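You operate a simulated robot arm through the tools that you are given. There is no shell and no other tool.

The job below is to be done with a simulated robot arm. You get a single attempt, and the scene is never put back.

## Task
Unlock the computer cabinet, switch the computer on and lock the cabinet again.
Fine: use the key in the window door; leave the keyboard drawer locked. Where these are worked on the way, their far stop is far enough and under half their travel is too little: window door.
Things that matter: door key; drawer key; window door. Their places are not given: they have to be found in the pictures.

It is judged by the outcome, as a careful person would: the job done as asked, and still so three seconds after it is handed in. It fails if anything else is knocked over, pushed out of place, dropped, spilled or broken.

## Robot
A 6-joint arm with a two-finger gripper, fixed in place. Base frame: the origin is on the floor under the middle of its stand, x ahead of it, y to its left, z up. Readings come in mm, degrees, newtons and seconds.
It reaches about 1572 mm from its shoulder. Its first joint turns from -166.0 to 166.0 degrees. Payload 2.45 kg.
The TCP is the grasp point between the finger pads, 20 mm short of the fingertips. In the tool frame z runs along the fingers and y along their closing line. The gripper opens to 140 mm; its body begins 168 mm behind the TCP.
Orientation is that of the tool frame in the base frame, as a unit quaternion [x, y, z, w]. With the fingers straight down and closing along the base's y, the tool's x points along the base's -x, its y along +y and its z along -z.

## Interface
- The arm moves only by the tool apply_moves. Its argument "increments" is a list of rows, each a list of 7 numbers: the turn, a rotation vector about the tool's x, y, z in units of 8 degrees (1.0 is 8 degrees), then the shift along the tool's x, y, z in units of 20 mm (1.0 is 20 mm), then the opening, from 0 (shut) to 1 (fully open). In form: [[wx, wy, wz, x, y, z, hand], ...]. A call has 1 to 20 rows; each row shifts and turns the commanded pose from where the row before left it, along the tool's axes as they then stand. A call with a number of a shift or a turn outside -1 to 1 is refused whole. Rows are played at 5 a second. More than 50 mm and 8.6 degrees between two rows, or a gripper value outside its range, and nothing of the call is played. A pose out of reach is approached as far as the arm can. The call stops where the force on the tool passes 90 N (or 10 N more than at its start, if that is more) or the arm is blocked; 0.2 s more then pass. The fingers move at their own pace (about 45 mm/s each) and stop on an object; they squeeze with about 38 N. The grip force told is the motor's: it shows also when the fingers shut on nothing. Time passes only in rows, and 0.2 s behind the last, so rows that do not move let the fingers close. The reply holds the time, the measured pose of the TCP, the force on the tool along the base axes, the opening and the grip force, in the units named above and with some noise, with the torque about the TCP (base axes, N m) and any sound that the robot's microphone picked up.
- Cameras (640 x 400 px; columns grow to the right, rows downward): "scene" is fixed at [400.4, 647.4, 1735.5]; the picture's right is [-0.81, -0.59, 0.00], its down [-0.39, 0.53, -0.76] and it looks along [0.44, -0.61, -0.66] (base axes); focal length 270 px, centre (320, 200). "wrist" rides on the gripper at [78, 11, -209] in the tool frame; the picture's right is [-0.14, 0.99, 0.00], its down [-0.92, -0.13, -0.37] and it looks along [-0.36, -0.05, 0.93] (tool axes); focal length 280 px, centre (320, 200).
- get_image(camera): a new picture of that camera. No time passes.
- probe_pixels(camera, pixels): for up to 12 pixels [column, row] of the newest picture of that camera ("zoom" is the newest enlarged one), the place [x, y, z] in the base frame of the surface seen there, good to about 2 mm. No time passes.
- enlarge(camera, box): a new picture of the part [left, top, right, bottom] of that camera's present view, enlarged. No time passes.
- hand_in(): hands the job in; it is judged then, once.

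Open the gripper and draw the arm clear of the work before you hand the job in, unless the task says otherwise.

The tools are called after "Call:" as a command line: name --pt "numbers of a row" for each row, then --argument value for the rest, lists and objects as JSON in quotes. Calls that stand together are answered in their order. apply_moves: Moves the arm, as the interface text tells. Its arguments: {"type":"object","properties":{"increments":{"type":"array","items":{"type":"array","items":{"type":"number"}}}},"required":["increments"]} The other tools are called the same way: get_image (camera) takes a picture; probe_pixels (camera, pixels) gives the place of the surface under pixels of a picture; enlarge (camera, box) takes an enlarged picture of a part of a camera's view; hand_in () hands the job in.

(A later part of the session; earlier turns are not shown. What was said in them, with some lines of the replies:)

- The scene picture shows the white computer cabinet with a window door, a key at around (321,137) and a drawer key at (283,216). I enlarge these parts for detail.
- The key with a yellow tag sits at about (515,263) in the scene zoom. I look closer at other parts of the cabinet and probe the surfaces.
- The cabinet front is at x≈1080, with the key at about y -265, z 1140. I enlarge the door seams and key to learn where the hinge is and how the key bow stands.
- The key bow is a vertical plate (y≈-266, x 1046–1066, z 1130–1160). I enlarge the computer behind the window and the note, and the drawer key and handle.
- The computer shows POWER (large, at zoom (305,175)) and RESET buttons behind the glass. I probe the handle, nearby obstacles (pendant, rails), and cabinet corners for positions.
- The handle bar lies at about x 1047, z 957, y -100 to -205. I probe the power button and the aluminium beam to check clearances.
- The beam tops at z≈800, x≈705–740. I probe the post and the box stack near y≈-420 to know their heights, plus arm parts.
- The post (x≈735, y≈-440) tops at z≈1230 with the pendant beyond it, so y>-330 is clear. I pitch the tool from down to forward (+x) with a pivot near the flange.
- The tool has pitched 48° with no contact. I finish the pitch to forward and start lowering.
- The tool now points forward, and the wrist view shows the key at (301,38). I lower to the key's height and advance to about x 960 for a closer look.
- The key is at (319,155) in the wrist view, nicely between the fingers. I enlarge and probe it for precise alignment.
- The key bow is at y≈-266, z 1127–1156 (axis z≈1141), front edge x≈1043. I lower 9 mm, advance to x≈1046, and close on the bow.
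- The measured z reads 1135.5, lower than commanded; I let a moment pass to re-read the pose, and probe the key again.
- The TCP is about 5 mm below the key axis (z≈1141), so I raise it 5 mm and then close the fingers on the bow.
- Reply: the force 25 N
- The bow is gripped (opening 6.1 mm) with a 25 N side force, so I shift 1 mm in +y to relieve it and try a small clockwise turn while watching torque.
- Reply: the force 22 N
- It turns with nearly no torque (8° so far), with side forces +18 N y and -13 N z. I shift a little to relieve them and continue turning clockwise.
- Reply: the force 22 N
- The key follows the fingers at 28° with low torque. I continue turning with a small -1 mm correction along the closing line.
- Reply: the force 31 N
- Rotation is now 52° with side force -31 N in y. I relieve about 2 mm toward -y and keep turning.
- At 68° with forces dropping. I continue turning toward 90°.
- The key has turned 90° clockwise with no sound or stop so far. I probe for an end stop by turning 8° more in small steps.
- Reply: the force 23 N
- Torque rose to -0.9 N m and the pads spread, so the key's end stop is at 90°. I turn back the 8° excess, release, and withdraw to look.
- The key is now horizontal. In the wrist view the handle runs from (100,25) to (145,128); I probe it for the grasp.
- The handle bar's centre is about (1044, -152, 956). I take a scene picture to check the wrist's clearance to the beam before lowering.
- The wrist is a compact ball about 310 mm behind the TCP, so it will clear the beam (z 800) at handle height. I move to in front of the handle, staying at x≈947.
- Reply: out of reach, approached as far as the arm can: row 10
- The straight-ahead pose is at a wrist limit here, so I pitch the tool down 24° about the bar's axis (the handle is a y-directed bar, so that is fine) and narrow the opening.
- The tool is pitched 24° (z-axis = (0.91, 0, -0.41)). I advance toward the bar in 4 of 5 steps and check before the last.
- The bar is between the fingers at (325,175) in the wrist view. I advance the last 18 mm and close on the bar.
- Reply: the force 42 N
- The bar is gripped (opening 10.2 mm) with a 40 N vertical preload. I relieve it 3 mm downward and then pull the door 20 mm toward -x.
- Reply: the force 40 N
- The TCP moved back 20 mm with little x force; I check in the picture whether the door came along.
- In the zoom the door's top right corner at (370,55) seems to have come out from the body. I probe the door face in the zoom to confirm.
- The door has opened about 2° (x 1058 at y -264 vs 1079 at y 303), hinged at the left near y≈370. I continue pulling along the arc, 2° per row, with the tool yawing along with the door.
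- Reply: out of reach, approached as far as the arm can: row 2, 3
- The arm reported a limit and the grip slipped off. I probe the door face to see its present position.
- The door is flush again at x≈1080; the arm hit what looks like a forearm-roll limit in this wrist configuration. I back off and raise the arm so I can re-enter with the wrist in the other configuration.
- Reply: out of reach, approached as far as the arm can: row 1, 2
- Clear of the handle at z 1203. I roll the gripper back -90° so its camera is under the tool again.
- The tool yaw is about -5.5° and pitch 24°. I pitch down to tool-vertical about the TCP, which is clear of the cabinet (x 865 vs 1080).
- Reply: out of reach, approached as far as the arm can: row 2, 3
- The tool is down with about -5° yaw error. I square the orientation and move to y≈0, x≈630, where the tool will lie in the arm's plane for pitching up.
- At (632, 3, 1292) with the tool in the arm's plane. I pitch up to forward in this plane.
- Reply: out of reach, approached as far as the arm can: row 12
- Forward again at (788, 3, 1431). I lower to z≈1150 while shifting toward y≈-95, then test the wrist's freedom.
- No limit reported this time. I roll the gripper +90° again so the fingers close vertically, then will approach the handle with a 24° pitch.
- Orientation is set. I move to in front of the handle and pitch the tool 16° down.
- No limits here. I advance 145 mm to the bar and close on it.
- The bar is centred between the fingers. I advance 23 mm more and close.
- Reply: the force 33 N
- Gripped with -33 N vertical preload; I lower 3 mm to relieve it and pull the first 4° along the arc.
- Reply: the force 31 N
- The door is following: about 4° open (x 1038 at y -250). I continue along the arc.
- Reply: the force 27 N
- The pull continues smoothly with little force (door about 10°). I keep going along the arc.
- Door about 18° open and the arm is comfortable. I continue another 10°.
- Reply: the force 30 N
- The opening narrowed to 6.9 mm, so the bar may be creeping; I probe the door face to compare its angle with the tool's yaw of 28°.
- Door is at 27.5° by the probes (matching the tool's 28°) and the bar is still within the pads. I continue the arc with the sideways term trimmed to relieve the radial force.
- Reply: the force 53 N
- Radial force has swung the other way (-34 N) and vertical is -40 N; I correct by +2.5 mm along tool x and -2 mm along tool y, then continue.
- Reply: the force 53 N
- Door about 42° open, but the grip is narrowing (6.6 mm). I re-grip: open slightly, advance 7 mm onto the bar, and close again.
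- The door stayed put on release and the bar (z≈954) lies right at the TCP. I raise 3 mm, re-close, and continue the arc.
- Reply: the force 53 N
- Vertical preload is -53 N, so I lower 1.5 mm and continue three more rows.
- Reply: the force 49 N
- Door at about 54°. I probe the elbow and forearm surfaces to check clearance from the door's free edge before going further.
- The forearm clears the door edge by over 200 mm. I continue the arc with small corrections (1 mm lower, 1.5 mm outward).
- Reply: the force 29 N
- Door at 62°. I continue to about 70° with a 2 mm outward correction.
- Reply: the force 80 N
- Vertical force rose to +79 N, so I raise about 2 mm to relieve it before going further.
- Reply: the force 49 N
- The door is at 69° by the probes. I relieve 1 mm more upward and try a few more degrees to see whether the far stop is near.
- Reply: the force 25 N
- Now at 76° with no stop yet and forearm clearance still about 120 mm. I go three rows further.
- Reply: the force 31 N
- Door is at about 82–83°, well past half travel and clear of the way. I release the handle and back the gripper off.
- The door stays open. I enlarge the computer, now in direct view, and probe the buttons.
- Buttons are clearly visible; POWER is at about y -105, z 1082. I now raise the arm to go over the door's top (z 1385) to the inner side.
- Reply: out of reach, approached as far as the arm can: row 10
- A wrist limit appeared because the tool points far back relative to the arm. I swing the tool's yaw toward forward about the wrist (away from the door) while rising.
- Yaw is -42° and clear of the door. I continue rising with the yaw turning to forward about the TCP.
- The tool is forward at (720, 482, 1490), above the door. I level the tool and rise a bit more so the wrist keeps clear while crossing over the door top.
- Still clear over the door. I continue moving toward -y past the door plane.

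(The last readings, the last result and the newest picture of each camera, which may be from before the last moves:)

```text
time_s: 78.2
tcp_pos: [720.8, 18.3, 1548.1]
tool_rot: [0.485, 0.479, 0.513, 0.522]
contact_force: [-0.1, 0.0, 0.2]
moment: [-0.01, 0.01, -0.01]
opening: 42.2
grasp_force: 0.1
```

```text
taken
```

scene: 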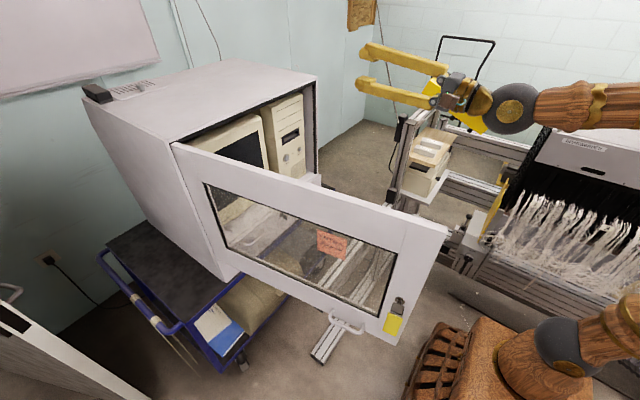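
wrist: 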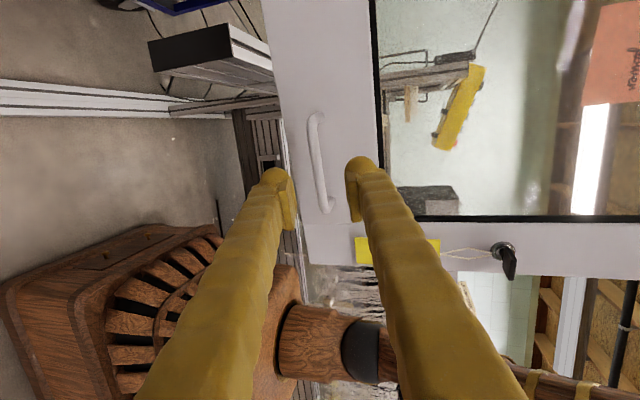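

Now on the inner side at (721, 18, 1548). I lower toward the computer's height, drifting toward y≈-95.

Call:
apply_moves --pt "0.5 0 0 -0.3 -1 0.3 0.3" --pt "0 0 0 -0.3 -1 0.3 0.3" --pt "0 0 0 -0.3 -1 0.3 0.3" --pt "0 0 0 -0.3 -1 0.3 0.3" --pt "0 0 0 -0.3 -1 0.3 0.3" --pt "0 0 0 -0.3 -1 0.3 0.3" --pt "0 0 0 -0.3 -1 0.3 0.3" --pt "0 0 0 -0.3 -1 0.3 0.3" --pt "0 0 0 -0.3 -1 0.3 0.3" --pt "0 0 0 -0.3 -1 0.3 0.3" --pt "0 0 0 -0.3 -1 0.3 0.3" --pt "0 0 0 -0.3 -1 0.3 0.3" --pt "0 0 0 -0.3 -1 0.3 0.3" --pt "0 0 0 -0.3 -1 0.3 0.3" --pt "0 0 0 -0.3 -1 0.3 0.3" --pt "0 0 0 -0.3 -1 0.3 0.3" --pt "0 0 0 -0.3 -1 0.3 0.3" --pt "0 0 0 -0.3 -1 0.3 0.3" --pt "0 0 0 -0.3 -1 0.3 0.3"

Call:
get_image --camera "wrist"

Call:
get_image --camera "scene"

```text
time_s: 82.2
tcp_pos: [834.2, -94.6, 1170.1]
tool_rot: [0.503, 0.497, 0.496, 0.504]
contact_force: [-0.2, -0.8, 0.3]
moment: [0.01, 0.01, -0.01]
opening: 41.9
grasp_force: 0.0
```

```text
taken
```

wrist: 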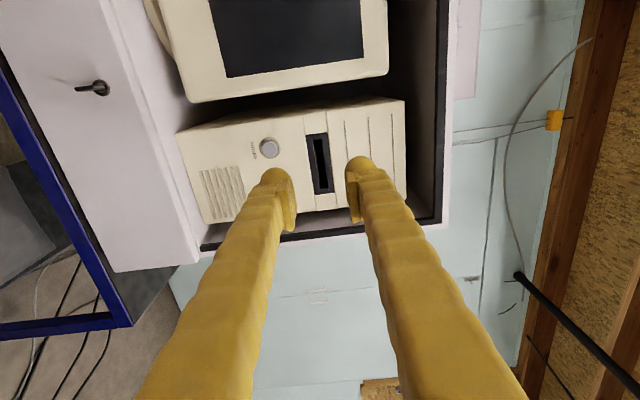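

```text
taken
```

scene: 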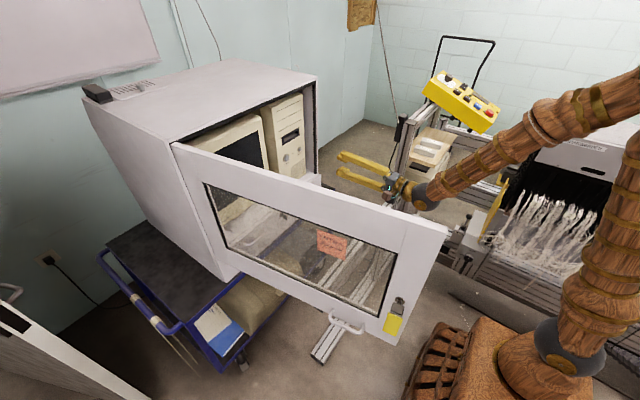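

The POWER button shows at (268,148) in the wrist view (rolled 90°). I enlarge and probe it exactly.

Call:
enlarge --camera "wrist" --box '[228, 118, 308, 178]'

Call:
probe_pixels --camera "wrist" --pixels '[[268, 148], [262, 148], [274, 148], [268, 142], [268, 154], [258, 148], [280, 148], [268, 160], [250, 200]]'

```text
6.67 times, centred on (268, 148) of wrist
```

zoom: 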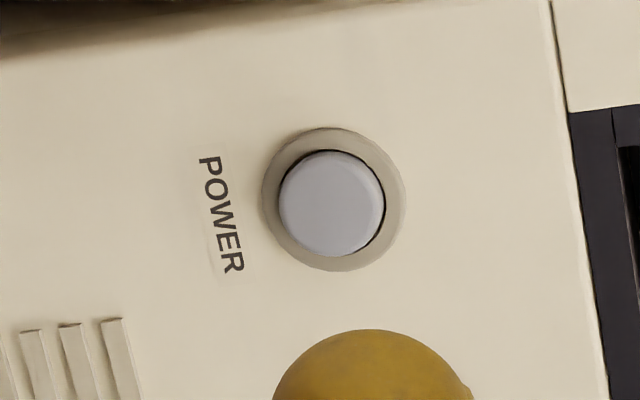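

```text
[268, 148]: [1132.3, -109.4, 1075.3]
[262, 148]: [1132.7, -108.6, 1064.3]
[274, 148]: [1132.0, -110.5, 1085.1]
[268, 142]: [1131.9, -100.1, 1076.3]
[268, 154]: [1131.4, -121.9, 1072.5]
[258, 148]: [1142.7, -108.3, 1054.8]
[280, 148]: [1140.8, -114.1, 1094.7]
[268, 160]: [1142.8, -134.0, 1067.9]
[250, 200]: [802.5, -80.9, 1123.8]
```

POWER's centre is about (1132, -110, 1078), ~28 mm across. I close the fingers and line up the lower fingertip (about 17 mm below the TCP) with it, then advance to x≈1075.

Call:
apply_moves --pt "0 0 0 -0.39 -1 0 0" --pt "0 0 0 -0.38 -1 0 0" --pt "0 0 0 0 -1 0 0" --pt "0 0 0 0 -0.75 0.5 0" --pt "0 0 0 0 0 1 0" --pt "0 0 0 0 0 1 0" --pt "0 0 0 0 0 1 0" --pt "0 0 0 0 0 1 0" --pt "0 0 0 0 0 1 0" --pt "0 0 0 0 0 1 0" --pt "0 0 0 0 0 1 0" --pt "0 0 0 0 0 1 0" --pt "0 0 0 0 0 1 0" --pt "0 0 0 0 0 1 0" --pt "0 0 0 0 0 1 0" --pt "0 0 0 0 0 0 0"

Call:
get_image --camera "wrist"

Call:
enlarge --camera "scene" --box '[250, 110, 346, 180]'

```text
time_s: 85.6
tcp_pos: [1063.8, -115.8, 1097.2]
tool_rot: [0.504, 0.496, 0.495, 0.505]
contact_force: [-0.4, 0.4, -0.1]
moment: [-0.01, -0.02, -0.01]
opening: 0.0
grasp_force: 30.1
```

```text
taken
```

wrist: 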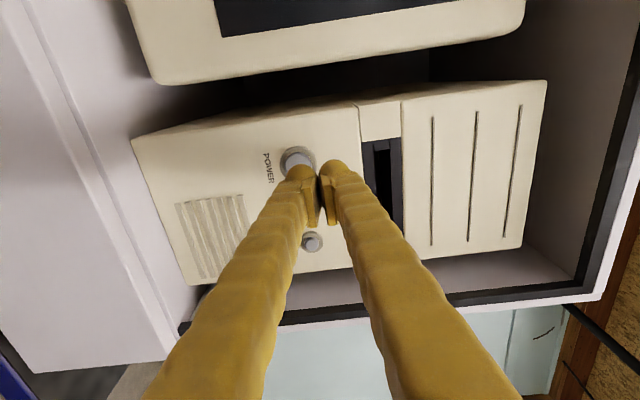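

```text
5.71 times, centred on (298, 145) of scene
```

zoom: 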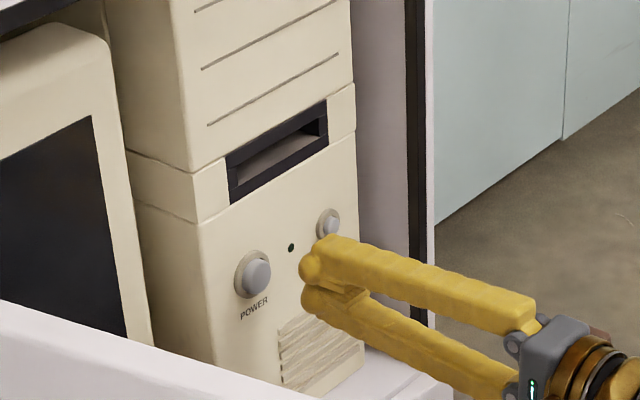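

TCP is at (1064, -116, 1097). I probe the lower fingertip at (298,172) to fix its true offset before pressing.

Call:
probe_pixels --camera "wrist" --pixels '[[300, 168], [293, 175], [300, 175], [308, 172], [335, 165], [296, 157], [290, 155], [303, 155], [312, 242]]'

Call:
probe_pixels --camera "zoom" --pixels '[[303, 265], [310, 262], [306, 300], [312, 300], [257, 275], [330, 225]]'

```text
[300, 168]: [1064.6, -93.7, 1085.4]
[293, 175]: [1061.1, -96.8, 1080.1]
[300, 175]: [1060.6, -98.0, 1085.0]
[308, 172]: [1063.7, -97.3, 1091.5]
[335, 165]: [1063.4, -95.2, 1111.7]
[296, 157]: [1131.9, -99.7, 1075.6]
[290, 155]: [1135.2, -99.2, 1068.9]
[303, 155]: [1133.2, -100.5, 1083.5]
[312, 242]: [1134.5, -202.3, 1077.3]
```

```text
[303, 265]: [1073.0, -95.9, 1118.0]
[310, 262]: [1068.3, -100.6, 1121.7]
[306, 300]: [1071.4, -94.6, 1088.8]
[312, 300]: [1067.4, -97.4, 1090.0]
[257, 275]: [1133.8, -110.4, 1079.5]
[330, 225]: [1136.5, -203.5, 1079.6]
```

The lower knob is about 13 mm below the TCP. I shift +6 mm in y and -5 mm in z, advance 40 mm, and check contact force.

Call:
apply_moves --pt "0 0 0 0.3 -0.25 0 0" --pt "0 0 0 0 0 1 0" --pt "0 0 0 0 0 0.9 0" --pt "0 0 0 0 0 0 0"

Call:
enlarge --camera "scene" --box '[260, 120, 324, 170]'

Call:
enlarge --camera "wrist" --box '[250, 110, 390, 260]'

```text
time_s: 86.6
tcp_pos: [1102.3, -111.8, 1091.6]
tool_rot: [0.504, 0.497, 0.495, 0.504]
contact_force: [0.0, 0.4, -0.6]
moment: [-0.02, -0.01, -0.02]
opening: 0.0
grasp_force: 29.2
```

```text
8.00 times, centred on (292, 145) of scene
```

zoom: 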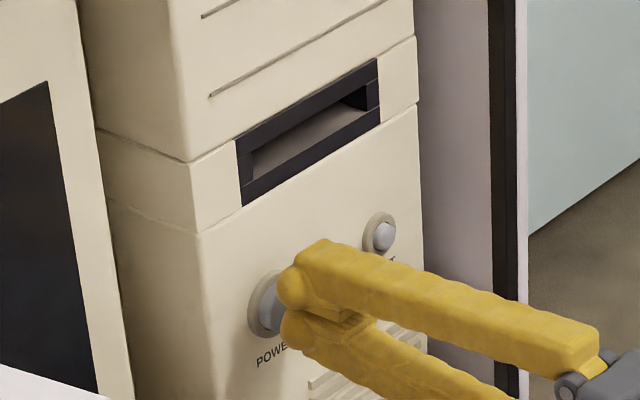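

```text
2.67 times, centred on (320, 185) of wrist
```

zoom: 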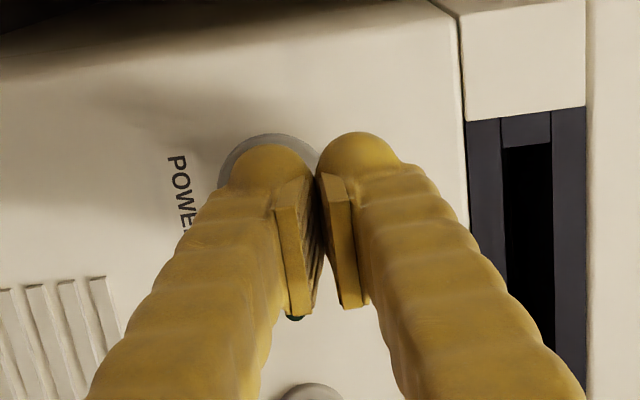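

The lower fingertip is in front of the POWER button with ~10 mm left. I press in small steps and watch the force.

Call:
apply_moves --pt "0 0 0 0 0 0.2 0" --pt "0 0 0 0 0 0.2 0" --pt "0 0 0 0 0 0.1 0" --pt "0 0 0 0 0 0.1 0"

```text
time_s: 87.6
tcp_pos: [1114.6, -111.6, 1090.0]
tool_rot: [0.503, 0.496, 0.496, 0.504]
contact_force: [0.1, -0.3, 0.3]
moment: [0.0, 0.01, 0.02]
opening: 0.0
grasp_force: 29.1
```

No contact yet at x 1114.6; I continue in 2 mm steps.

Call:
apply_moves --pt "0 0 0 0 0 0.1 0" --pt "0 0 0 0 0 0.1 0"

Call:
enlarge --camera "scene" --box '[260, 120, 324, 170]'

```text
time_s: 88.2
tcp_pos: [1117.0, -108.6, 1091.1]
tool_rot: [0.504, 0.497, 0.495, 0.504]
contact_force: [-2.1, -0.3, -0.5]
moment: [0.01, 0.03, 0.0]
opening: 0.0
grasp_force: 29.2
heard: click
```

```text
8.00 times, centred on (292, 145) of scene
```

zoom: 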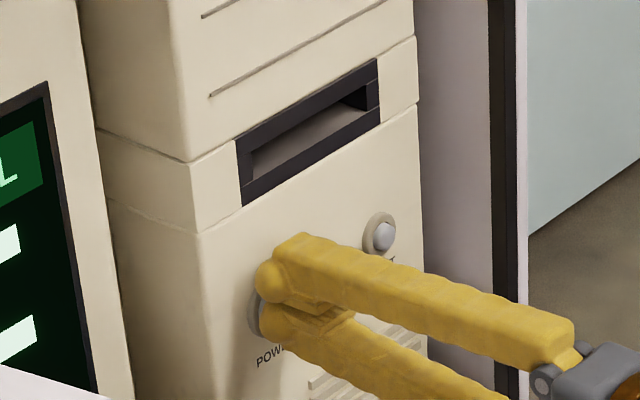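

A click was heard and the monitor now shows green text, so the computer is on. I back straight off from the button.

Call:
apply_moves --pt "0 0 0 0 0 -1 0" --pt "0 0 0 0 0 -1 0" --pt "0 0 0 0 0 -1 0" --pt "0 0 0 0 0 -1 0" --pt "0 0 0 0 0 -1 0" --pt "0 0 0 0 0 -1 0" --pt "0 0 0 0 0 -1 0" --pt "0 0 0 0 0 -1 0" --pt "0 0 0 0 0 -1 0" --pt "0 0 0 0 0 -1 0" --pt "0 0 0 0 0 -1 0"

Call:
get_image --camera "scene"

Call:
enlarge --camera "scene" --box '[200, 90, 320, 190]'

Call:
get_image --camera "wrist"

```text
time_s: 90.6
tcp_pos: [897.7, -105.0, 1089.1]
tool_rot: [0.504, 0.497, 0.496, 0.504]
contact_force: [0.0, -0.9, 1.0]
moment: [0.02, 0.0, -0.01]
opening: 0.0
grasp_force: 28.8
```

```text
taken
```

scene: 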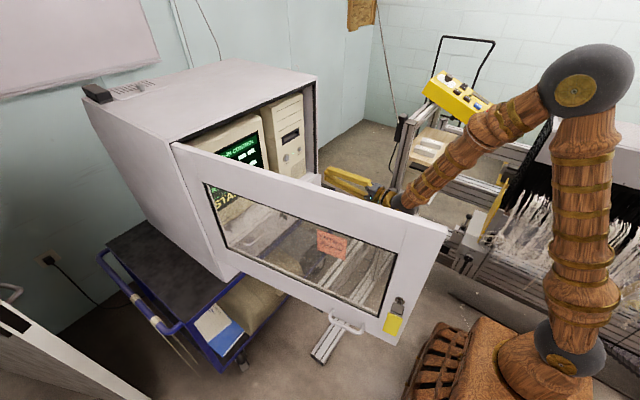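

```text
4.00 times, centred on (260, 140) of scene
```

zoom: 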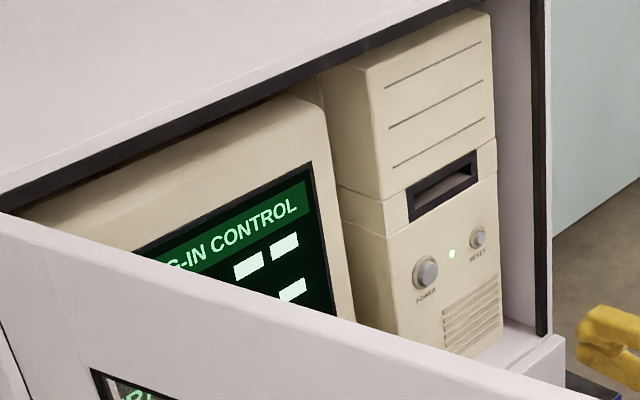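

```text
taken
```

wrist: 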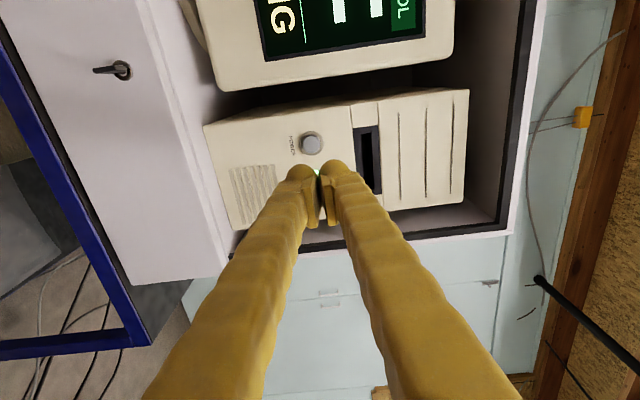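

The computer is on: the screen shows text and the green LED between the buttons is lit. Next I close the door; I first go back up and over its top edge, retracing the safe path.

Call:
apply_moves --pt "0 0 0 0.27 1 -0.39 0" --pt "0 0 0 0.27 1 -0.39 0" --pt "0 0 0 0.27 1 -0.39 0" --pt "0 0 0 0.27 1 -0.39 0" --pt "0 0 0 0.27 1 -0.39 0" --pt "0 0 0 0.27 1 -0.39 0" --pt "0 0 0 0.27 1 -0.39 0" --pt "0 0 0 0.27 1 -0.39 0" --pt "0 0 0 0.27 1 -0.39 0" --pt "0 0 0 0.27 1 -0.39 0" --pt "0 0 0 0.27 1 -0.39 0" --pt "0 0 0 0.27 1 -0.39 0" --pt "0 0 0 0.27 1 -0.39 0" --pt "0 0 0 0.27 1 -0.39 0" --pt "0 0 0 0.27 1 -0.39 0" --pt "0 0 0 0.27 1 -0.39 0" --pt "0 0 0 0.27 1 -0.39 0" --pt "0 0 0 0.27 1 -0.39 0" --pt "0 0 0 0.27 1 -0.39 0" --pt "0 0 0 0.27 1 -0.39 0"

Call:
probe_pixels --camera "scene" --pixels '[[185, 165], [250, 175], [340, 200], [420, 230], [225, 275], [310, 300], [435, 240], [395, 310]]'

```text
time_s: 94.8
tcp_pos: [742.2, 2.4, 1491.6]
tool_rot: [0.503, 0.497, 0.495, 0.504]
contact_force: [0.1, 0.1, 0.4]
moment: [0.05, 0.04, -0.01]
opening: 0.0
grasp_force: 29.5
```

```text
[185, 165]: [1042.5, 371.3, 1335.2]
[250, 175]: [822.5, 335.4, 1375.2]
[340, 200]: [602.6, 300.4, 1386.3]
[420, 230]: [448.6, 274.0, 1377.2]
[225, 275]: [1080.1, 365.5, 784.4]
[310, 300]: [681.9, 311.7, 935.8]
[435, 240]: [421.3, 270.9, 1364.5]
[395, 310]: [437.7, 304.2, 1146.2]
```

Door is at 80.8° (line from (1042,371) to (421,271)). I rise a bit more and cross over it toward +y.

Call:
apply_moves --pt "0 0 0 0 1 -0.2 0" --pt "0 0 0 0 1 -0.2 0" --pt "0 0 0 0 1 -0.2 0" --pt "-0.3 0 0 1 0 0 0" --pt "0 0 0 1 0 0 0" --pt "0 0 0 1 0 0 0" --pt "0 0 0 1 0 0 0" --pt "0 0 0 1 0 0 0" --pt "0 0 0 1 0 0 0" --pt "0 0 0 1 0 0 0" --pt "0 0 0 1 0 0 0" --pt "0 0 0 1 0 0 0" --pt "0 0 0 1 0 0 0" --pt "0 0 0 1 0 0 0" --pt "0 0 0 1 0 0 0" --pt "0 0 0 1 0 0 0" --pt "0 0 0 1 0 0 0" --pt "0 0 0 1 0 0 0"

Call:
get_image --camera "scene"

```text
time_s: 98.6
tcp_pos: [738.4, 305.9, 1550.0]
tool_rot: [0.493, 0.486, 0.505, 0.515]
contact_force: [-0.6, 0.8, 1.3]
moment: [0.01, 0.04, 0.05]
opening: 0.0
grasp_force: 29.1
```

```text
taken
```

scene: 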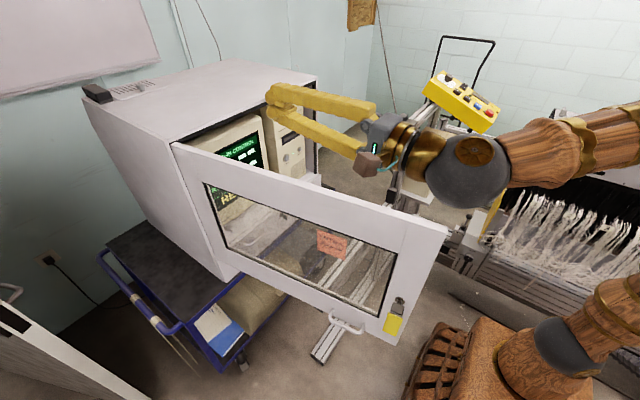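

Crossing over the door at z 1550. I continue to y≈490 on the outer side.

Call:
apply_moves --pt "0 0 0 1 0 0 0" --pt "0 0 0 1 0 0 0" --pt "0 0 0 1 0 0 0" --pt "0 0 0 1 0 0 0" --pt "0 0 0 1 0 0 0" --pt "0 0 0 1 0 0 0" --pt "0 0 0 1 0 0 0" --pt "0 0 0 1 0 0 0" --pt "0 0 0 1 0 0 0" --pt "0 0 0 1 0 0 0"

```text
time_s: 100.8
tcp_pos: [739.5, 505.9, 1549.2]
tool_rot: [0.493, 0.486, 0.506, 0.514]
contact_force: [-0.1, -0.5, 1.6]
moment: [0.05, 0.02, 0.03]
opening: 0.0
grasp_force: 29.4
```

At (739, 506, 1549) outside the door. I pitch down 18° and yaw toward -36° while lowering to about z 1335 (top rail height).

Call:
apply_moves --pt "0.77 0 0 0 -1 0 0" --pt "0.77 0 0 0 -1 0 0" --pt "0.77 0 0 0 -1 0 0" --pt "0 -0.48 0.136 0 -0.82 0.23 0" --pt "0 -0.48 0.136 0 -0.82 0.23 0" --pt "0 -0.48 0.136 0 -0.82 0.23 0" --pt "0 -0.48 0.136 0 -0.82 0.23 0" --pt "0 -0.48 0.136 0 -0.82 0.23 0" --pt "0 -0.48 0.136 0 -0.82 0.23 0" --pt "0 -0.48 0.136 0 -0.82 0.23 0" --pt "0 -0.48 0.136 0 -0.82 0.23 0" --pt "0 -0.48 0.136 0 -0.82 0.23 0"

Call:
get_image --camera "scene"

Call:
get_image --camera "wrist"

```text
time_s: 103.4
tcp_pos: [732.2, 505.0, 1336.2]
tool_rot: [0.714, 0.358, 0.267, 0.54]
contact_force: [-0.6, -1.0, 0.6]
moment: [0.07, 0.06, 0.04]
opening: 0.1
grasp_force: 29.4
```

```text
taken
```

scene: 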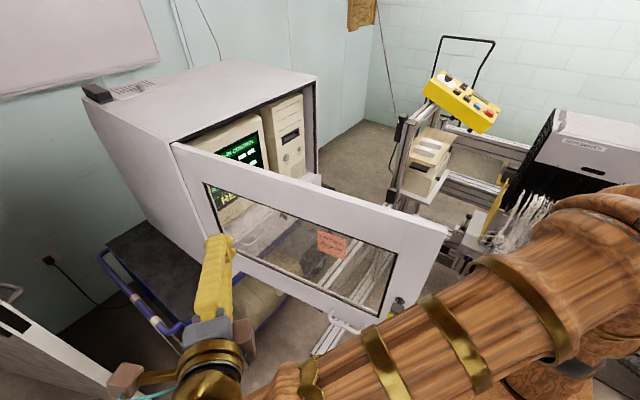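

```text
taken
```

wrist: 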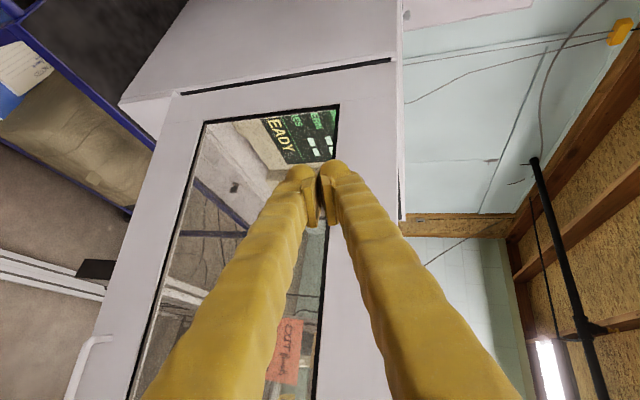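

The tool points at yaw -37°, pitch -16° with the door face ~150 mm away. I approach the top rail at about (685, 314, 1335), stopping ~20 mm short.

Call:
apply_moves --pt "0 0 0 -0.96 0.07 0.27 0" --pt "0 0 0 -0.96 0.07 0.27 0" --pt "0 0 0 -0.96 0.07 0.27 0" --pt "0 0 0 -0.96 0.07 0.27 0" --pt "0 0 0 -0.96 0.07 0.27 0" --pt "0 0 0 -0.96 0.07 0.27 0" --pt "0 0 0 -0.96 0.07 0.27 0" --pt "0 0 0 0 0 0 0"

Call:
get_image --camera "scene"

```text
time_s: 105.2
tcp_pos: [685.5, 375.2, 1335.1]
tool_rot: [0.714, 0.359, 0.267, 0.539]
contact_force: [0.1, 0.2, 0.1]
moment: [0.03, 0.01, -0.01]
opening: 0.3
grasp_force: 29.7
```

```text
taken
```

scene: 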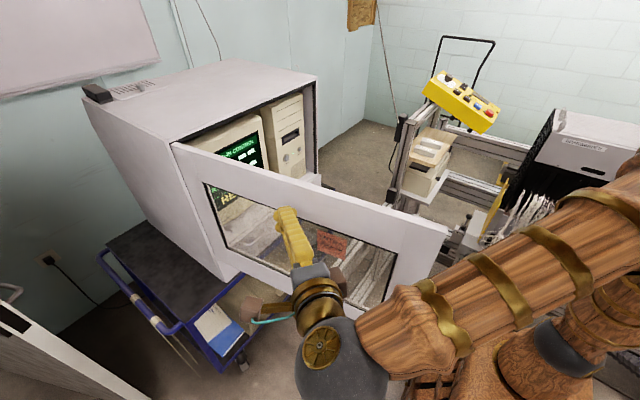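

About 40 mm from the door face now. I begin the closing sweep: two approach rows, then along the arc with the yaw opening gradually.

Call:
apply_moves --pt "0 0 0 -0.68 0.2 0.7 0" --pt "0 0 0 -0.68 0.2 0.7 0" --pt "0 0.158 -0.045 -0.674 0.201 0.71 0" --pt "0 0.158 -0.045 -0.654 0.206 0.728 0" --pt "0 0.158 -0.045 -0.633 0.21 0.744 0" --pt "0 0.158 -0.045 -0.612 0.215 0.761 0"

Call:
get_image --camera "scene"

```text
time_s: 106.6
tcp_pos: [716.7, 256.5, 1336.9]
tool_rot: [0.697, 0.391, 0.292, 0.526]
contact_force: [-0.2, -0.2, 0.6]
moment: [0.02, 0.02, -0.01]
opening: 0.0
grasp_force: 29.1
```

```text
taken
```

scene: 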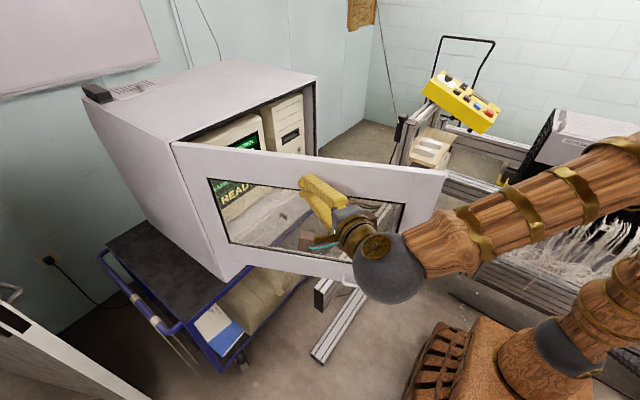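

The door is following (about 68°) with almost no force. I continue the sweep ten more rows.

Call:
apply_moves --pt "0 0.158 -0.045 -0.59 0.219 0.776 0" --pt "0 0.158 -0.045 -0.568 0.224 0.792 0" --pt "0 0.158 -0.045 -0.546 0.228 0.806 0" --pt "0 0.158 -0.045 -0.523 0.232 0.82 0" --pt "0 0.158 -0.045 -0.5 0.236 0.833 0" --pt "0 0.158 -0.045 -0.476 0.239 0.846 0" --pt "0 0.158 -0.045 -0.452 0.243 0.858 0" --pt "0 0.158 -0.045 -0.427 0.246 0.87 0" --pt "0 0.158 -0.045 -0.402 0.249 0.881 0" --pt "0 0.158 -0.045 -0.378 0.252 0.891 0"

Call:
get_image --camera "scene"

```text
time_s: 108.8
tcp_pos: [826.7, 96.7, 1332.9]
tool_rot: [0.648, 0.468, 0.35, 0.488]
contact_force: [-0.3, 0.6, 0.4]
moment: [0.0, -0.02, -0.02]
opening: 0.0
grasp_force: 29.4
```

```text
taken
```

scene: 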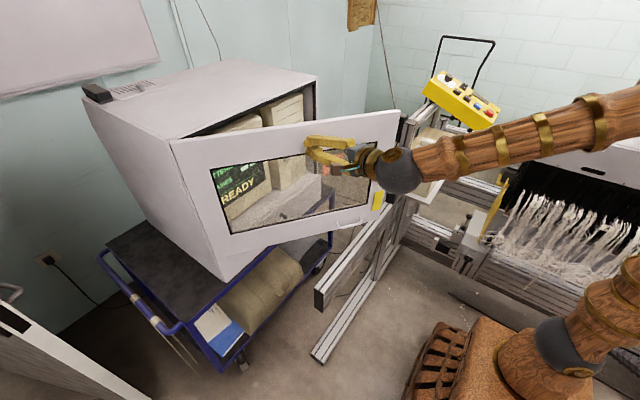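

The door is near 39° and following. I continue nine more rows toward closed.

Call:
apply_moves --pt "0 0.158 -0.045 -0.327 0.257 0.909 0" --pt "0 0.158 -0.045 -0.301 0.259 0.918 0" --pt "0 0.158 -0.045 -0.276 0.261 0.924 0" --pt "0 0.158 -0.045 -0.249 0.264 0.932 0" --pt "0 0.158 -0.045 -0.223 0.265 0.938 0" --pt "0 0.158 -0.045 -0.196 0.267 0.944 0" --pt "0 0.158 -0.045 -0.168 0.268 0.949 0" --pt "0 0.158 -0.045 -0.143 0.269 0.952 0"

Call:
get_image --camera "scene"

```text
time_s: 110.6
tcp_pos: [968.3, 21.1, 1334.7]
tool_rot: [0.603, 0.525, 0.394, 0.454]
contact_force: [-1.1, -0.2, -0.5]
moment: [-0.01, 0.01, 0.01]
opening: 0.0
grasp_force: 29.4
```

```text
taken
```

scene: 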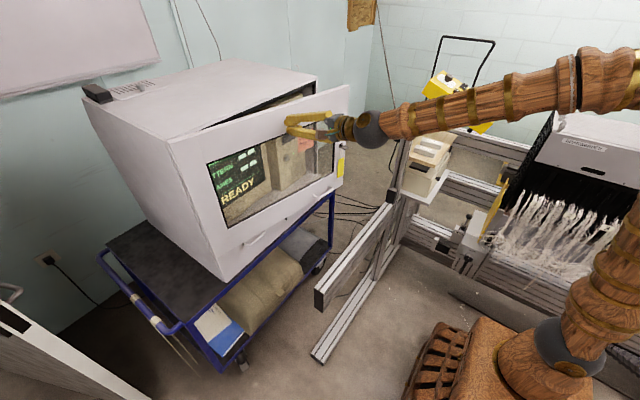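

Door about 13° open. I slow to 10 mm steps for the last part.

Call:
apply_moves --pt "0 0.12 -0.034 -0.04 0.136 0.481 0" --pt "0 0.12 -0.034 -0.03 0.136 0.481 0" --pt "0 0.12 -0.034 -0.02 0.136 0.481 0" --pt "0 0.12 -0.034 0 0.136 0.481 0" --pt "0 0.12 -0.034 0 0.136 0.481 0" --pt "0 0.12 -0.034 0 0.136 0.481 0" --pt "0 0.12 -0.034 0 0.136 0.481 0"

Call:
enlarge --camera "scene" --box '[240, 60, 368, 210]'

Call:
probe_pixels --camera "zoom" --pixels '[[365, 90], [366, 180], [340, 110], [200, 160], [100, 210], [40, 240]]'

```text
time_s: 112.2
tcp_pos: [1036.0, 14.4, 1334.4]
tool_rot: [0.57, 0.561, 0.42, 0.429]
contact_force: [-0.7, -0.9, 0.4]
moment: [-0.01, -0.05, -0.03]
opening: 0.0
grasp_force: 29.4
```

```text
2.67 times, centred on (304, 135) of scene
```

zoom: 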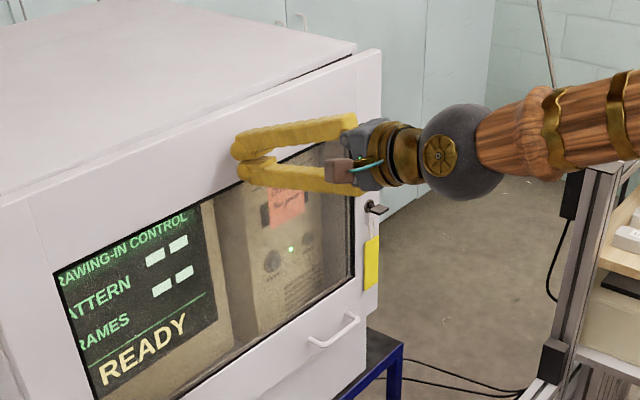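

```text
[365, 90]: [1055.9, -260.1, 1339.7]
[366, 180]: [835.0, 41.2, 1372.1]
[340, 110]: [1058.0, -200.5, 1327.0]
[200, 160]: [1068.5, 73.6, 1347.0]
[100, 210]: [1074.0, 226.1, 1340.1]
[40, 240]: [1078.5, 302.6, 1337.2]
```

The door is about 2.3° from closed (x 1056 at y -260). I continue to push gently in small steps until it seats.

Call:
apply_moves --pt "0 0 0 0 0.068 0.24 0" --pt "0 0 0 0 0.068 0.24 0" --pt "0 0 0 0 0.068 0.24 0" --pt "0 0 0 0 0.04 0.14 0" --pt "0 0 0 0 0.04 0.14 0"

Call:
enlarge --camera "scene" --box '[240, 60, 368, 210]'

Call:
probe_pixels --camera "zoom" --pixels '[[360, 90], [355, 270], [340, 110], [200, 160], [100, 210], [40, 240]]'

```text
time_s: 113.4
tcp_pos: [1056.4, 13.1, 1335.0]
tool_rot: [0.569, 0.561, 0.42, 0.43]
contact_force: [-0.5, -0.1, -0.5]
moment: [0.01, 0.01, -0.01]
opening: 0.0
grasp_force: 29.1
```

```text
2.67 times, centred on (304, 135) of scene
```

zoom: 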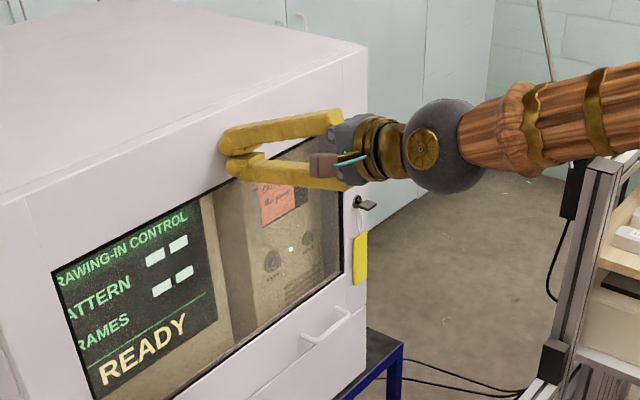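

```text
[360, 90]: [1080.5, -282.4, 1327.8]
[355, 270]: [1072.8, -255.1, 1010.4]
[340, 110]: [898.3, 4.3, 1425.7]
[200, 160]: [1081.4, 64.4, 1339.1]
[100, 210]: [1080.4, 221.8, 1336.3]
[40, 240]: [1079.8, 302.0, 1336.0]
```

The door face reads x≈1080 all along, i.e. closed. I press a few mm more to confirm it is firmly seated.

Call:
apply_moves --pt "0 0 0 0 0.03 0.1 0" --pt "0 0 0 0 0.03 0.1 0" --pt "0 0 0 0 0.03 0.1 0"

```text
time_s: 114.1
tcp_pos: [1059.5, 13.1, 1334.5]
tool_rot: [0.569, 0.562, 0.42, 0.429]
contact_force: [-40.2, 0.7, 3.4]
moment: [0.02, -0.34, 0.29]
opening: 0.0
grasp_force: 29.3
stopped in row 3: the force on the tool passed its limit at 104 N (the readings are from after the stop); the commanded pose is now the measured one
```

The door is firmly closed against its stop. I back off and move to in front of the key at (945, -267, 1141), opening the fingers to 50 mm.

Call:
apply_moves --pt "0 0 0 0 -0.1 -0.5 0" --pt "0 0 0 0 0 -1 0" --pt "0 0 0 0 0 -1 0" --pt "0 0 0 0 0 -1 0" --pt "0 0 0 0 0 -1 0" --pt "0 0 0 0 0 -1 0" --pt "-1 0 0 0 0 0 0.35" --pt "-1 0 0 0 0 0 0.35" --pt "0 0 0 -1 -0.8 0 0.35" --pt "0 0 0 -1 -0.8 0 0.35" --pt "0 0 0 -1 -0.8 0 0.35" --pt "0 0 0 -1 -0.8 0 0.35" --pt "0 0 0 -1 -0.8 0 0.35" --pt "0 0 0 -1 -0.8 0 0.35" --pt "0 0 0 -1 -0.8 0 0.35" --pt "0 0 0 -1 -0.8 0 0.35" --pt "0 0 0 -1 -0.8 0 0.35"

Call:
get_image --camera "scene"

Call:
get_image --camera "wrist"

```text
time_s: 117.7
tcp_pos: [949.0, -165.4, 1220.1]
tool_rot: [0.505, 0.498, 0.494, 0.503]
contact_force: [-0.2, 0.2, 0.6]
moment: [0.01, 0.03, -0.01]
opening: 48.8
grasp_force: 0.1
```

```text
taken
```

scene: 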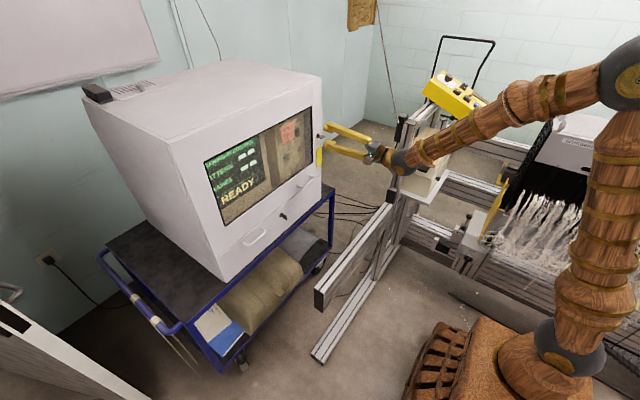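

```text
taken
```

wrist: 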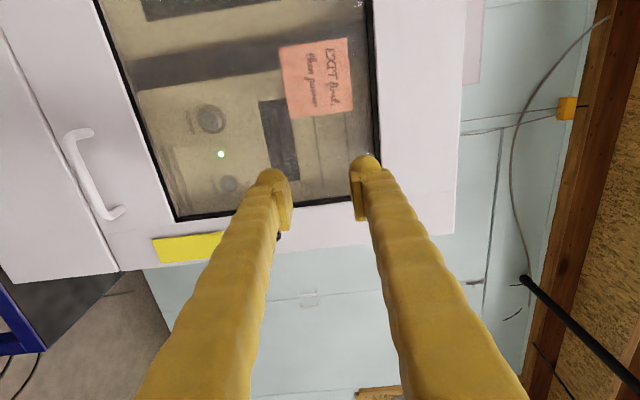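

The door is flush and the screen still shows READY. I continue to the key's front.

Call:
apply_moves --pt "0 0 0 -0.85 -0.66 0 0.35" --pt "0 0 0 -0.85 -0.66 0 0.35" --pt "0 0 0 -0.85 -0.66 0 0.35" --pt "0 0 0 -0.85 -0.66 0 0.35" --pt "0 0 0 -0.85 -0.66 0 0.35" --pt "0 0 0 -0.85 -0.66 0 0.35" --pt "0 0 0 0 0 0 0.35"

Call:
get_image --camera "wrist"

Call:
enlarge --camera "wrist" --box '[290, 130, 350, 180]'

```text
time_s: 119.3
tcp_pos: [949.0, -269.0, 1140.6]
tool_rot: [0.504, 0.497, 0.494, 0.504]
contact_force: [1.6, 0.0, 0.1]
moment: [0.01, -0.02, -0.02]
opening: 49.1
grasp_force: 0.0
```

```text
taken
```

wrist: 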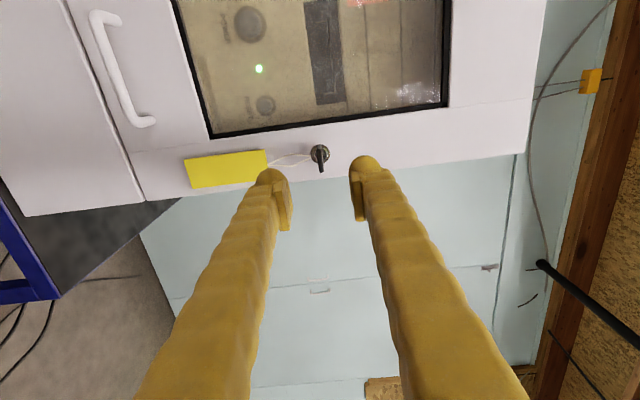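

```text
8.00 times, centred on (320, 155) of wrist
```

zoom: 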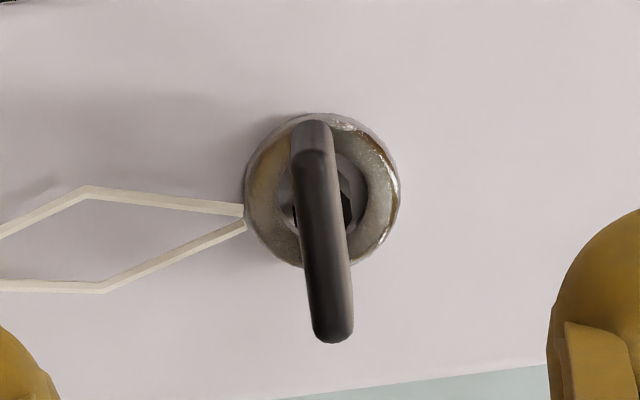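

The key bow lies between the fingers. I probe it for fine alignment.

Call:
probe_pixels --camera "zoom" --pixels '[[312, 135], [318, 180], [322, 230], [328, 280], [332, 325], [300, 260], [345, 260], [260, 200], [385, 200]]'

```text
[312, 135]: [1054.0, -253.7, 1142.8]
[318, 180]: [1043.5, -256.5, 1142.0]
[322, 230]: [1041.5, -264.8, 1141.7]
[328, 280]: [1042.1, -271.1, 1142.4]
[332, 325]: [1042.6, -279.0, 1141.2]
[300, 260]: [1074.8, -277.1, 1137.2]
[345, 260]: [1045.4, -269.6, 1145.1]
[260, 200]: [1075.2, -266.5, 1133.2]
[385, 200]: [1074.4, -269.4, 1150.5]
```

The bow centre is (1042+, -266.5, 1142). I nudge into line, advance to x≈1046, and close on it.

Call:
apply_moves --pt "0 0.12 0 0.12 0.05 0 0.35" --pt "0 0 0 0 0 1 0.35" --pt "0 0 0 0 0 1 0.35" --pt "0 0 0 0 0 1 0.35" --pt "0 0 0 0 0 1 0.35" --pt "0 0 0 0 0 0.85 0.35" --pt "0 0 0 0 0 0 0.35"

Call:
get_image --camera "wrist"

```text
time_s: 120.9
tcp_pos: [1044.9, -266.2, 1139.9]
tool_rot: [0.502, 0.502, 0.497, 0.499]
contact_force: [-0.8, -0.4, 0.5]
moment: [0.0, 0.0, -0.01]
opening: 49.0
grasp_force: 0.2
```

```text
taken
```

wrist: 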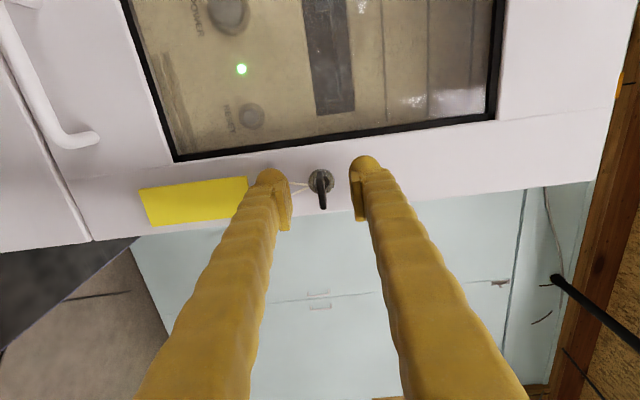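

TCP z is 2 mm below the bow; I raise it 2 mm and close the fingers.

Call:
apply_moves --pt "0 0 0 0 0.1 0.05 0.35" --pt "0 0 0 0 0 0 0" --pt "0 0 0 0 0 0 0" --pt "0 0 0 0 0 0 0" --pt "0 0 0 0 0 0 0"

```text
time_s: 122.1
tcp_pos: [1044.8, -267.1, 1140.3]
tool_rot: [0.502, 0.502, 0.497, 0.499]
contact_force: [0.2, -0.3, -12.2]
moment: [0.02, 0.09, 0.0]
opening: 5.8
grasp_force: 34.2
```

Gripped (5.8 mm) with only -12 N. I start turning the key back counter-clockwise.

Call:
apply_moves --pt "0 0 -0.5 0 -0.03 0 0" --pt "0 0 -1 0 0 0 0" --pt "0 0 -1 0 0 0 0"

```text
time_s: 122.9
tcp_pos: [1044.7, -266.8, 1139.8]
tool_rot: [0.407, 0.582, 0.402, 0.578]
contact_force: [-2.2, -9.4, -24.1]
moment: [0.06, 0.17, -0.26]
opening: 6.0
grasp_force: 33.5
```

Turning smoothly at 70°, with -24 N in z; I apply a 1.3 mm correction and continue.

Call:
apply_moves --pt "0 0 -1 0 -0.065 0 0" --pt "0 0 -1 0 0 0 0" --pt "0 0 -1 0 0 0 0"

```text
time_s: 123.7
tcp_pos: [1046.4, -265.8, 1141.8]
tool_rot: [0.276, 0.653, 0.273, 0.65]
contact_force: [-7.6, -11.2, -23.4]
moment: [0.02, 0.4, 0.0]
opening: 5.8
grasp_force: 33.9
```

At 46°, similar small side forces. I correct slightly and continue.

Call:
apply_moves --pt "0 0 -1 0.03 -0.06 0 0" --pt "0 0 -1 0 0 0 0" --pt "0 0 -1 0 0 0 0"

```text
time_s: 124.5
tcp_pos: [1046.3, -265.9, 1140.5]
tool_rot: [0.134, 0.695, 0.133, 0.693]
contact_force: [-13.2, -15.1, -10.8]
moment: [-0.01, 0.19, -0.11]
opening: 6.0
grasp_force: 33.9
```

At 22° now. I turn the remaining 22° to bring the bow upright.

Call:
apply_moves --pt "0 0 -1 0 -0.04 0 0" --pt "0 0 -1 0 0 0 0" --pt "0 0 -0.7 0 0 0 0"

```text
time_s: 125.3
tcp_pos: [1045.7, -266.5, 1139.1]
tool_rot: [0.001, 0.708, 0.001, 0.706]
contact_force: [-6.0, -16.0, 7.6]
moment: [0.0, -0.27, -0.17]
opening: 6.3
grasp_force: 33.6
```

Back at upright. I turn a little past (4°) to be sure the key is at its stop, checking torque.

Call:
apply_moves --pt "0 0 -0.5 0 0 0 0" --pt "0 0 -0.2 0 0 0 0"

```text
time_s: 125.9
tcp_pos: [1045.4, -266.1, 1139.5]
tool_rot: [-0.032, 0.707, -0.034, 0.705]
contact_force: [-20.1, -13.7, 17.1]
moment: [0.86, -0.25, -0.13]
opening: 6.4
grasp_force: 34.7
```

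Torque of 0.86 N m shows the key is against its stop. I ease back, release, and withdraw to look.

Call:
apply_moves --pt "0 0 0.5 0 0 0 0" --pt "0 0 0 0 0 0 0.35" --pt "0 0 0 0 0 0 0.35" --pt "0 0 0 0 0 0 0.35" --pt "0 0 0 0 0 -1 0.35" --pt "0 0 0 0 0 -1 0.35" --pt "0 0 0 0 0 -1 0.35" --pt "0 0 0 0 0 -1 0.35" --pt "0 0 0 0 0 -1 0.35"

Call:
enlarge --camera "scene" --box '[280, 110, 376, 170]'

Call:
enlarge --camera "wrist" --box '[290, 130, 350, 180]'

Call:
get_image --camera "scene"

```text
time_s: 127.9
tcp_pos: [946.1, -266.0, 1137.7]
tool_rot: [-0.007, 0.709, -0.008, 0.706]
contact_force: [0.3, -0.2, 0.5]
moment: [0.0, -0.03, -0.05]
opening: 49.3
grasp_force: 0.0
```

```text
6.67 times, centred on (328, 140) of scene
```

zoom: 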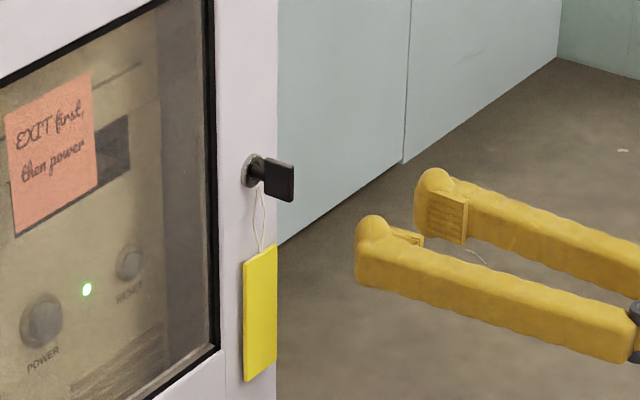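

```text
8.00 times, centred on (320, 155) of wrist
```

zoom: 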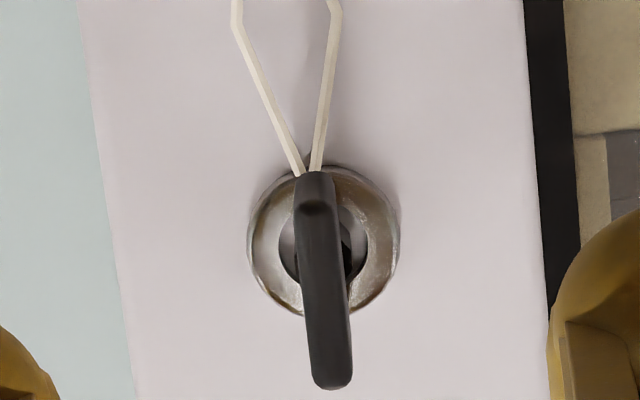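

```text
taken
```

scene: 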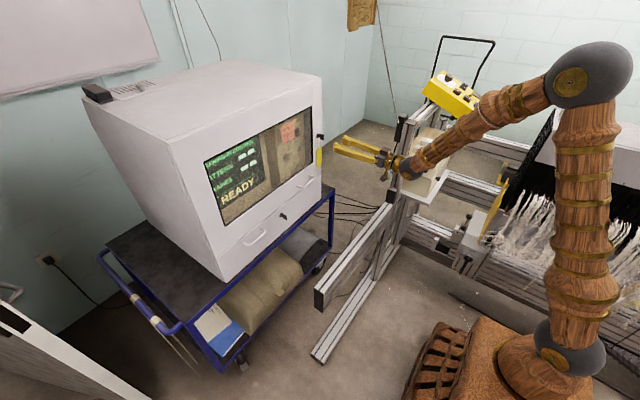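

The key is upright again, the door looks flush and the LED and screen are on. I verify the door face and the drawer key by probing and enlarging.

Call:
probe_pixels --camera "scene" --pixels '[[318, 90], [319, 115], [317, 172], [300, 105], [260, 120], [215, 150], [300, 200], [180, 160]]'

Call:
enlarge --camera "scene" --box '[240, 180, 336, 240]'

Call:
enlarge --camera "scene" --box '[290, 70, 338, 100]'

```text
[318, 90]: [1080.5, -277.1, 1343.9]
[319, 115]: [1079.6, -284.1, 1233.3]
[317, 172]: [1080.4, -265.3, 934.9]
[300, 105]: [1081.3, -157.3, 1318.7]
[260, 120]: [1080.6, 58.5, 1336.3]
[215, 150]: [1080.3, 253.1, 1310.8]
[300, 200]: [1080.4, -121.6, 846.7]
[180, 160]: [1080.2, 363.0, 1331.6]
```

```text
6.67 times, centred on (288, 210) of scene
```

zoom: 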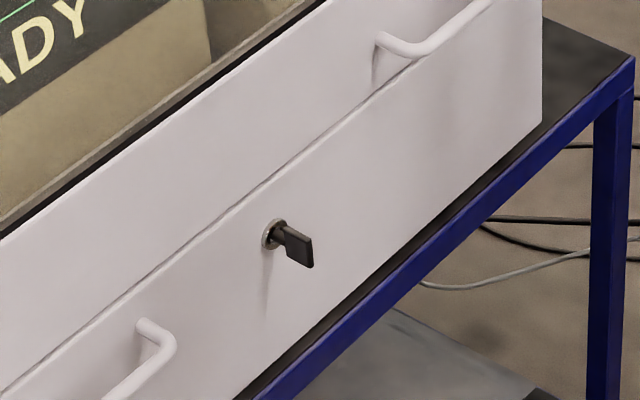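

```text
13.33 times, centred on (314, 85) of scene
```

zoom: 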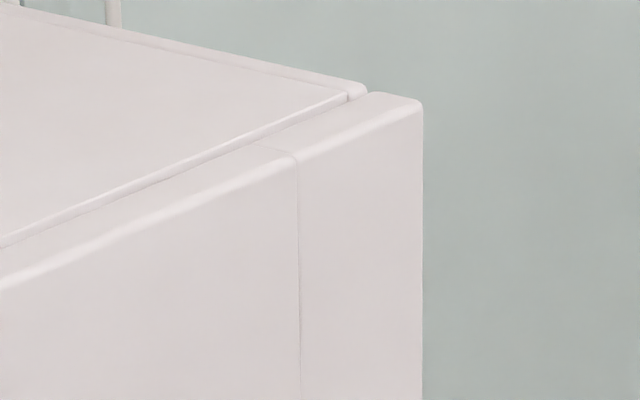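

The door face is at x≈1080 everywhere and matches the starting picture; the drawer key is untouched. I draw the arm clear with the gripper open.

Call:
apply_moves --pt "0 0 0 0 0 -1 0.5" --pt "0 0 0 0 0 -1 0.5" --pt "0 0 0 -0.5 0.2 -1 0.7" --pt "0 0 0 -1 0.3 -1 0.7" --pt "0 0 0 -1 0.3 -1 0.7" --pt "0 0 0 -1 0.3 -1 0.7" --pt "0 0 0 -1 0.3 -0.5 0.7" --pt "0 0 0 -1 0.3 0 0.7" --pt "0 0 0 -1 0.3 0 0.7" --pt "0 0 0 0 0 0 0.7"

Call:
get_image --camera "scene"

Call:
enlarge --camera "scene" --box '[190, 80, 350, 200]'

```text
time_s: 130.1
tcp_pos: [818.7, -222.1, 1270.3]
tool_rot: [-0.009, 0.709, -0.008, 0.705]
contact_force: [0.9, -0.1, 0.8]
moment: [0.01, 0.03, 0.0]
opening: 98.0
grasp_force: 0.0
```

```text
taken
```

scene: 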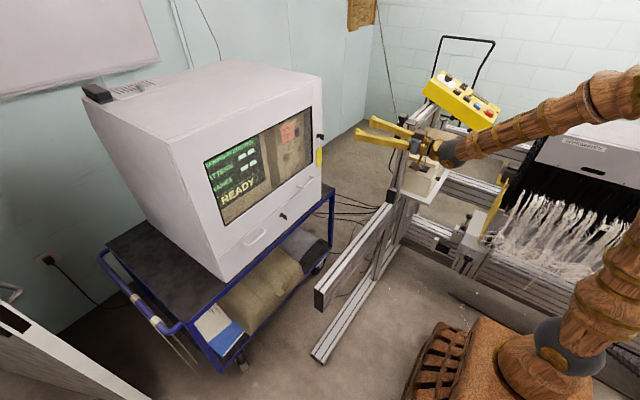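

```text
3.33 times, centred on (270, 140) of scene
```

zoom: 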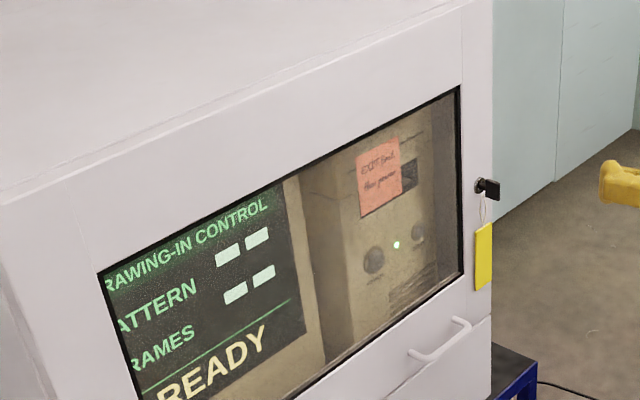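

The computer is on (READY on screen, green LED lit), the door is shut with its key upright at the locked stop, the drawer key is untouched, and the arm is clear with the gripper open. I hand the job in.

Call:
hand_in

```text
The job is handed in.
```

I unlocked the cabinet's window door with its key, switched the computer on, then shut the door and locked it again. The job is handed in.

- **Computer:** I pressed POWER once and heard a click. The screen shows READY and the green LED is lit.
- **Window door:** I opened it to about 81° of swing without reaching its far stop, so I don't know its full travel. It is now shut flush, and its front is at the same position as at the start.
- **Door key:** it is upright again, turned back until it hit its stop. I did not tug the handle to test the lock, because pulling might have shifted the cabinet.
- **Drawer:** I did not touch the keyboard drawer or its key, which look the same as at the start.

On my first pull the gripper slipped off the handle and the door swung shut from about 2° open. The pictures showed nothing out of place afterwards. The arm is drawn back clear of the cabinet with the gripper open.
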